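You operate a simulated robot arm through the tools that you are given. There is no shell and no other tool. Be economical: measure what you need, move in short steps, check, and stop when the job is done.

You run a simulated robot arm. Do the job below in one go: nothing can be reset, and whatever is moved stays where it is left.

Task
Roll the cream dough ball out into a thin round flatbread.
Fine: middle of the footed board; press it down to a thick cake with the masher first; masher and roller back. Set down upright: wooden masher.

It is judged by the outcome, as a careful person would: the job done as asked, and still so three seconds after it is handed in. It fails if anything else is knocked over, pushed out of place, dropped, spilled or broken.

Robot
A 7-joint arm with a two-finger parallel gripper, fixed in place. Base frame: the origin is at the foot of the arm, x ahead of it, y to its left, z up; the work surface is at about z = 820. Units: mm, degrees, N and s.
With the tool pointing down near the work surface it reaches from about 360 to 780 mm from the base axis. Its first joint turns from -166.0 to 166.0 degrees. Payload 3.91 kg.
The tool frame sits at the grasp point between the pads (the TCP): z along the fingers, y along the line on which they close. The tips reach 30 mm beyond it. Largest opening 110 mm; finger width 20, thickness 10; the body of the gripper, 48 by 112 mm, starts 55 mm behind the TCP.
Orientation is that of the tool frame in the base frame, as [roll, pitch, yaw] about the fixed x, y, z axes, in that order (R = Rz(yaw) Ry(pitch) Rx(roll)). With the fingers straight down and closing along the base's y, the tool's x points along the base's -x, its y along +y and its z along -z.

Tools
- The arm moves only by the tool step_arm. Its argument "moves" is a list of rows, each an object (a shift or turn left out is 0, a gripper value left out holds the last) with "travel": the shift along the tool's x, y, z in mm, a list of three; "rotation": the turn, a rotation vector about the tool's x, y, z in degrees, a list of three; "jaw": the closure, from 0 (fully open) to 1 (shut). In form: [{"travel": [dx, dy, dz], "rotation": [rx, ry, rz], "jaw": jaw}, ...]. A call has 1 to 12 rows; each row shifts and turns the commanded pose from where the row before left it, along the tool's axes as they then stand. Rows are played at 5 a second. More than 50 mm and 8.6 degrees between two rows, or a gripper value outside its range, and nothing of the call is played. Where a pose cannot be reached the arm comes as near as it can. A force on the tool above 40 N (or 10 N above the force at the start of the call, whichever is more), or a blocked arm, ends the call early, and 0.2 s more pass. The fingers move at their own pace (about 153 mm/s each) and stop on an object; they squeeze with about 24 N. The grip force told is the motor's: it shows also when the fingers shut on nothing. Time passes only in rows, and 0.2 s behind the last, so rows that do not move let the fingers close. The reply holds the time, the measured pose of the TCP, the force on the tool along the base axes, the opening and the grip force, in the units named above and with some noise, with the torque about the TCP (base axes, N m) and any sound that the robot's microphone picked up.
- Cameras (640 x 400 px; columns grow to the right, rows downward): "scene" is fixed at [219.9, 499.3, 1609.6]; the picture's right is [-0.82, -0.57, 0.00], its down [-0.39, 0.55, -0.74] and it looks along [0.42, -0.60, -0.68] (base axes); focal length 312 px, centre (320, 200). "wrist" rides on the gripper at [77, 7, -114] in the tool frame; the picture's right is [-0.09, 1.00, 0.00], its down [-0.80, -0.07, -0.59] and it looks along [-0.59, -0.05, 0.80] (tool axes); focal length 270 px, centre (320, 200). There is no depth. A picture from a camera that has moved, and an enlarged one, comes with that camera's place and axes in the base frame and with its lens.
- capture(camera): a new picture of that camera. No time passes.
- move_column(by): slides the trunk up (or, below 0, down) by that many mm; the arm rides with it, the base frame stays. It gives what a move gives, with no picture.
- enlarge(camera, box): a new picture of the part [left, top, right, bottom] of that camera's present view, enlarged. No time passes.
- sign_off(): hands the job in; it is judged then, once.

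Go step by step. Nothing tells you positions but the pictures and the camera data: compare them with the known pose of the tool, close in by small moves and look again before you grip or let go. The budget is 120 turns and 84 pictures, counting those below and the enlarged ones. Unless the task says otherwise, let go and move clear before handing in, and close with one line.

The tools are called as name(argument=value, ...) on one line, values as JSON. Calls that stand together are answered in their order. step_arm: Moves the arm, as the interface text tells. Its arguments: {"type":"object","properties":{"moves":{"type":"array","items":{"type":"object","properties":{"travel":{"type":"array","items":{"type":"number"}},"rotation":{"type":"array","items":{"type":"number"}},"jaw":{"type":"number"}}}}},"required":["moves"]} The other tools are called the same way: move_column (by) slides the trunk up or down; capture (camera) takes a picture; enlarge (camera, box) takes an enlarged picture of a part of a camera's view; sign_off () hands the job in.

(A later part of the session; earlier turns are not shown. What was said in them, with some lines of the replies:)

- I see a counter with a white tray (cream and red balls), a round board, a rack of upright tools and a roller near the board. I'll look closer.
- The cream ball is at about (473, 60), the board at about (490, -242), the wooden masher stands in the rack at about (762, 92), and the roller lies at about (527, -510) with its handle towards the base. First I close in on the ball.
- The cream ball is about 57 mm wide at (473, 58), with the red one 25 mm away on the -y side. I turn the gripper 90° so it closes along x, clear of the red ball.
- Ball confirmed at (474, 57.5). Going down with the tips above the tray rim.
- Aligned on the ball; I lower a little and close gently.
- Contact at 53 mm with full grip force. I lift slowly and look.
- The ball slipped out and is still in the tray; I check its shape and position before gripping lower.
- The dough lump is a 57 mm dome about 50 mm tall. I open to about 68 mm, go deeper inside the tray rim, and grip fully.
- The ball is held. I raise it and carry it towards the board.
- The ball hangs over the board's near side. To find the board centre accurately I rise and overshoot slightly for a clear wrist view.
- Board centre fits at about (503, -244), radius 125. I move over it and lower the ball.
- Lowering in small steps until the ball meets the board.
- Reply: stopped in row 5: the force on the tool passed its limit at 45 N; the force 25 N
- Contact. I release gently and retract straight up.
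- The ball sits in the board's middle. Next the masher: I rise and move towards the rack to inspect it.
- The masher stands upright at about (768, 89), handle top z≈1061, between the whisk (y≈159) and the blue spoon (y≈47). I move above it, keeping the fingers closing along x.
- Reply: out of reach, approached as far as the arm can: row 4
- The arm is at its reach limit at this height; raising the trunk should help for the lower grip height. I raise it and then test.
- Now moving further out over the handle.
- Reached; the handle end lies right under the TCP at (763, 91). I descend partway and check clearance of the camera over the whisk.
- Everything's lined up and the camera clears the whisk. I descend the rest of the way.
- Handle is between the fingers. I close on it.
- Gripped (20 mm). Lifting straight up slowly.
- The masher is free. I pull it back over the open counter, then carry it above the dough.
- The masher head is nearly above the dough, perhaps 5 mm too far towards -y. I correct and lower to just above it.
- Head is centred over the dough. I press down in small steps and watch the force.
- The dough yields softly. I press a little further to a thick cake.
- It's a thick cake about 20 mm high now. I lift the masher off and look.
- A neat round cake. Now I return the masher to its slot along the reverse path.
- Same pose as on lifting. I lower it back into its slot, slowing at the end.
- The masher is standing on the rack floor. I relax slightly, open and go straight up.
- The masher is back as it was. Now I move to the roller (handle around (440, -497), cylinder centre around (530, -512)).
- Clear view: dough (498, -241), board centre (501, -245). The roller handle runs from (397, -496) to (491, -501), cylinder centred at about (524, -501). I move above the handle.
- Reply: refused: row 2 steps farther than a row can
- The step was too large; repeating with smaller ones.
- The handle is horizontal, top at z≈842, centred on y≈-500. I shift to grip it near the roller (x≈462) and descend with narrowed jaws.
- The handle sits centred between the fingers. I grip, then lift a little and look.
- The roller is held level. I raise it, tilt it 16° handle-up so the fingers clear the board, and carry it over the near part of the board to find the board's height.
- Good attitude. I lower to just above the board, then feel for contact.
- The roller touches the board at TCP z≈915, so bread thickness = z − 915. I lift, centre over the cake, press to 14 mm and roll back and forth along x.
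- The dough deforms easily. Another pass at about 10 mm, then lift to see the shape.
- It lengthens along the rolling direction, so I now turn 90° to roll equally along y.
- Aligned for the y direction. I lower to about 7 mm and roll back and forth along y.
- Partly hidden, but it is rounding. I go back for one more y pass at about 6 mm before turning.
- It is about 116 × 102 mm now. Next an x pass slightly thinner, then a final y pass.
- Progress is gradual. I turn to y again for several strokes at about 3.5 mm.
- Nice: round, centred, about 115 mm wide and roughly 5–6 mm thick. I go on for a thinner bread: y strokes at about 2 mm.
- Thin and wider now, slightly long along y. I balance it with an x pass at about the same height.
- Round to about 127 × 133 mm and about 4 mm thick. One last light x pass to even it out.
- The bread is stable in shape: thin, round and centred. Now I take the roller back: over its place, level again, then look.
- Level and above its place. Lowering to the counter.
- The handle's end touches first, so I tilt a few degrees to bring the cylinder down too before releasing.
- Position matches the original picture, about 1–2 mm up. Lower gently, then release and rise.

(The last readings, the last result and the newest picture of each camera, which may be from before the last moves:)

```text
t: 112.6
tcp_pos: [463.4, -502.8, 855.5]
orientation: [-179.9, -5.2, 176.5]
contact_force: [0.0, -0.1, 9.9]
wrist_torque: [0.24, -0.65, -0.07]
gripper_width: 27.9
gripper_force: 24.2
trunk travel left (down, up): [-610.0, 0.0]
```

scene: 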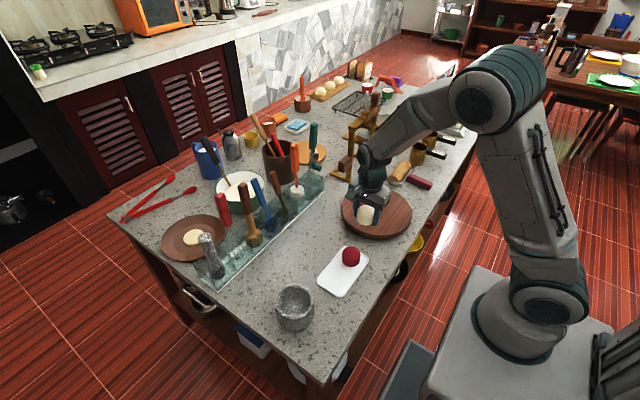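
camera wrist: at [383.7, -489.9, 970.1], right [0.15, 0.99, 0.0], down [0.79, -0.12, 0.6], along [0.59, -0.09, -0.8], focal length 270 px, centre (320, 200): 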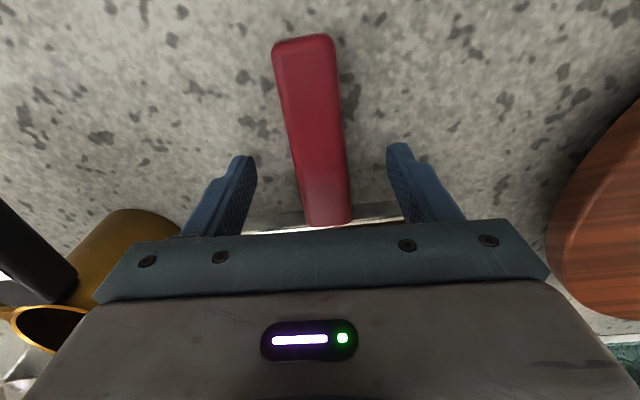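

The cylinder is resting on the counter. Releasing and rising.

step_arm(moves=[{"jaw": 0.7}, {"jaw": 0.5}, {"jaw": 0.3}, {"travel": [1.8, 0, -20]}, {"travel": [3.6, 0, -40]}, {"travel": [4.3, 0, -48]}, {"travel": [4.3, 0, -48]}, {"travel": [4.3, 0, -48], "jaw": 0}, {"rotation": [0, -5.2, 0]}])

enlarge(camera="scene", box=[370, 130, 470, 220])

capture(camera="scene")

```text
t: 114.6
tcp_pos: [462.5, -502.6, 1059.5]
orientation: [-179.9, -0.1, 176.6]
contact_force: [-0.2, 0.5, 0.7]
wrist_torque: [0.01, -0.01, -0.04]
gripper_width: 110.1
gripper_force: 0.2
trunk travel left (down, up): [-610.0, 0.0]
```

```text
4.44 times, centred on (420, 175) of scene
camera zoom: at [219.9, 499.3, 1609.6], right [-0.82, -0.57, 0.0], down [-0.39, 0.55, -0.74], along [0.42, -0.6, -0.68], focal length 1385 px, centre (-124, 311)
```

zoom: 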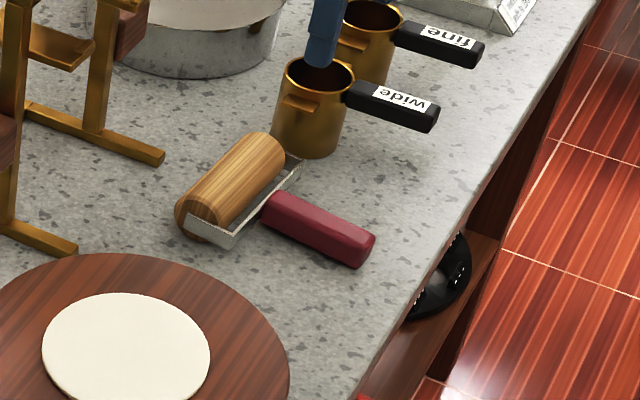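

```text
14 pictures are left
```

scene: 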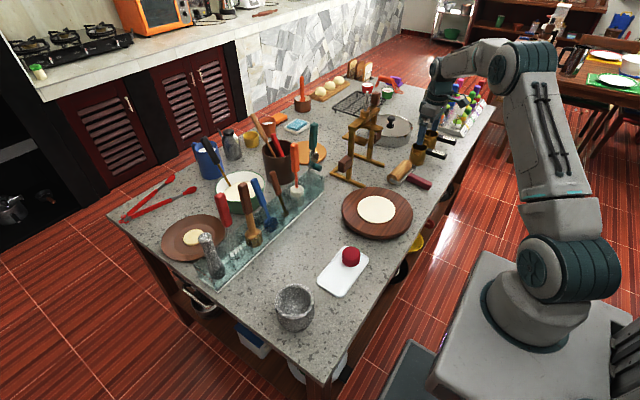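

The flatbread lies thin, round and centred on the board. The roller and masher are back where they were, nothing else has moved, and the arm is clear, so I hand in.

sign_off()

```text
The job is handed in.
```

The dough is rolled into a round flatbread about 130 mm across and roughly 4 mm thick by eye, in the middle of the footed board. The masher stands upright in its slot, the roller is back in place within a few mm, and I've handed the job in.
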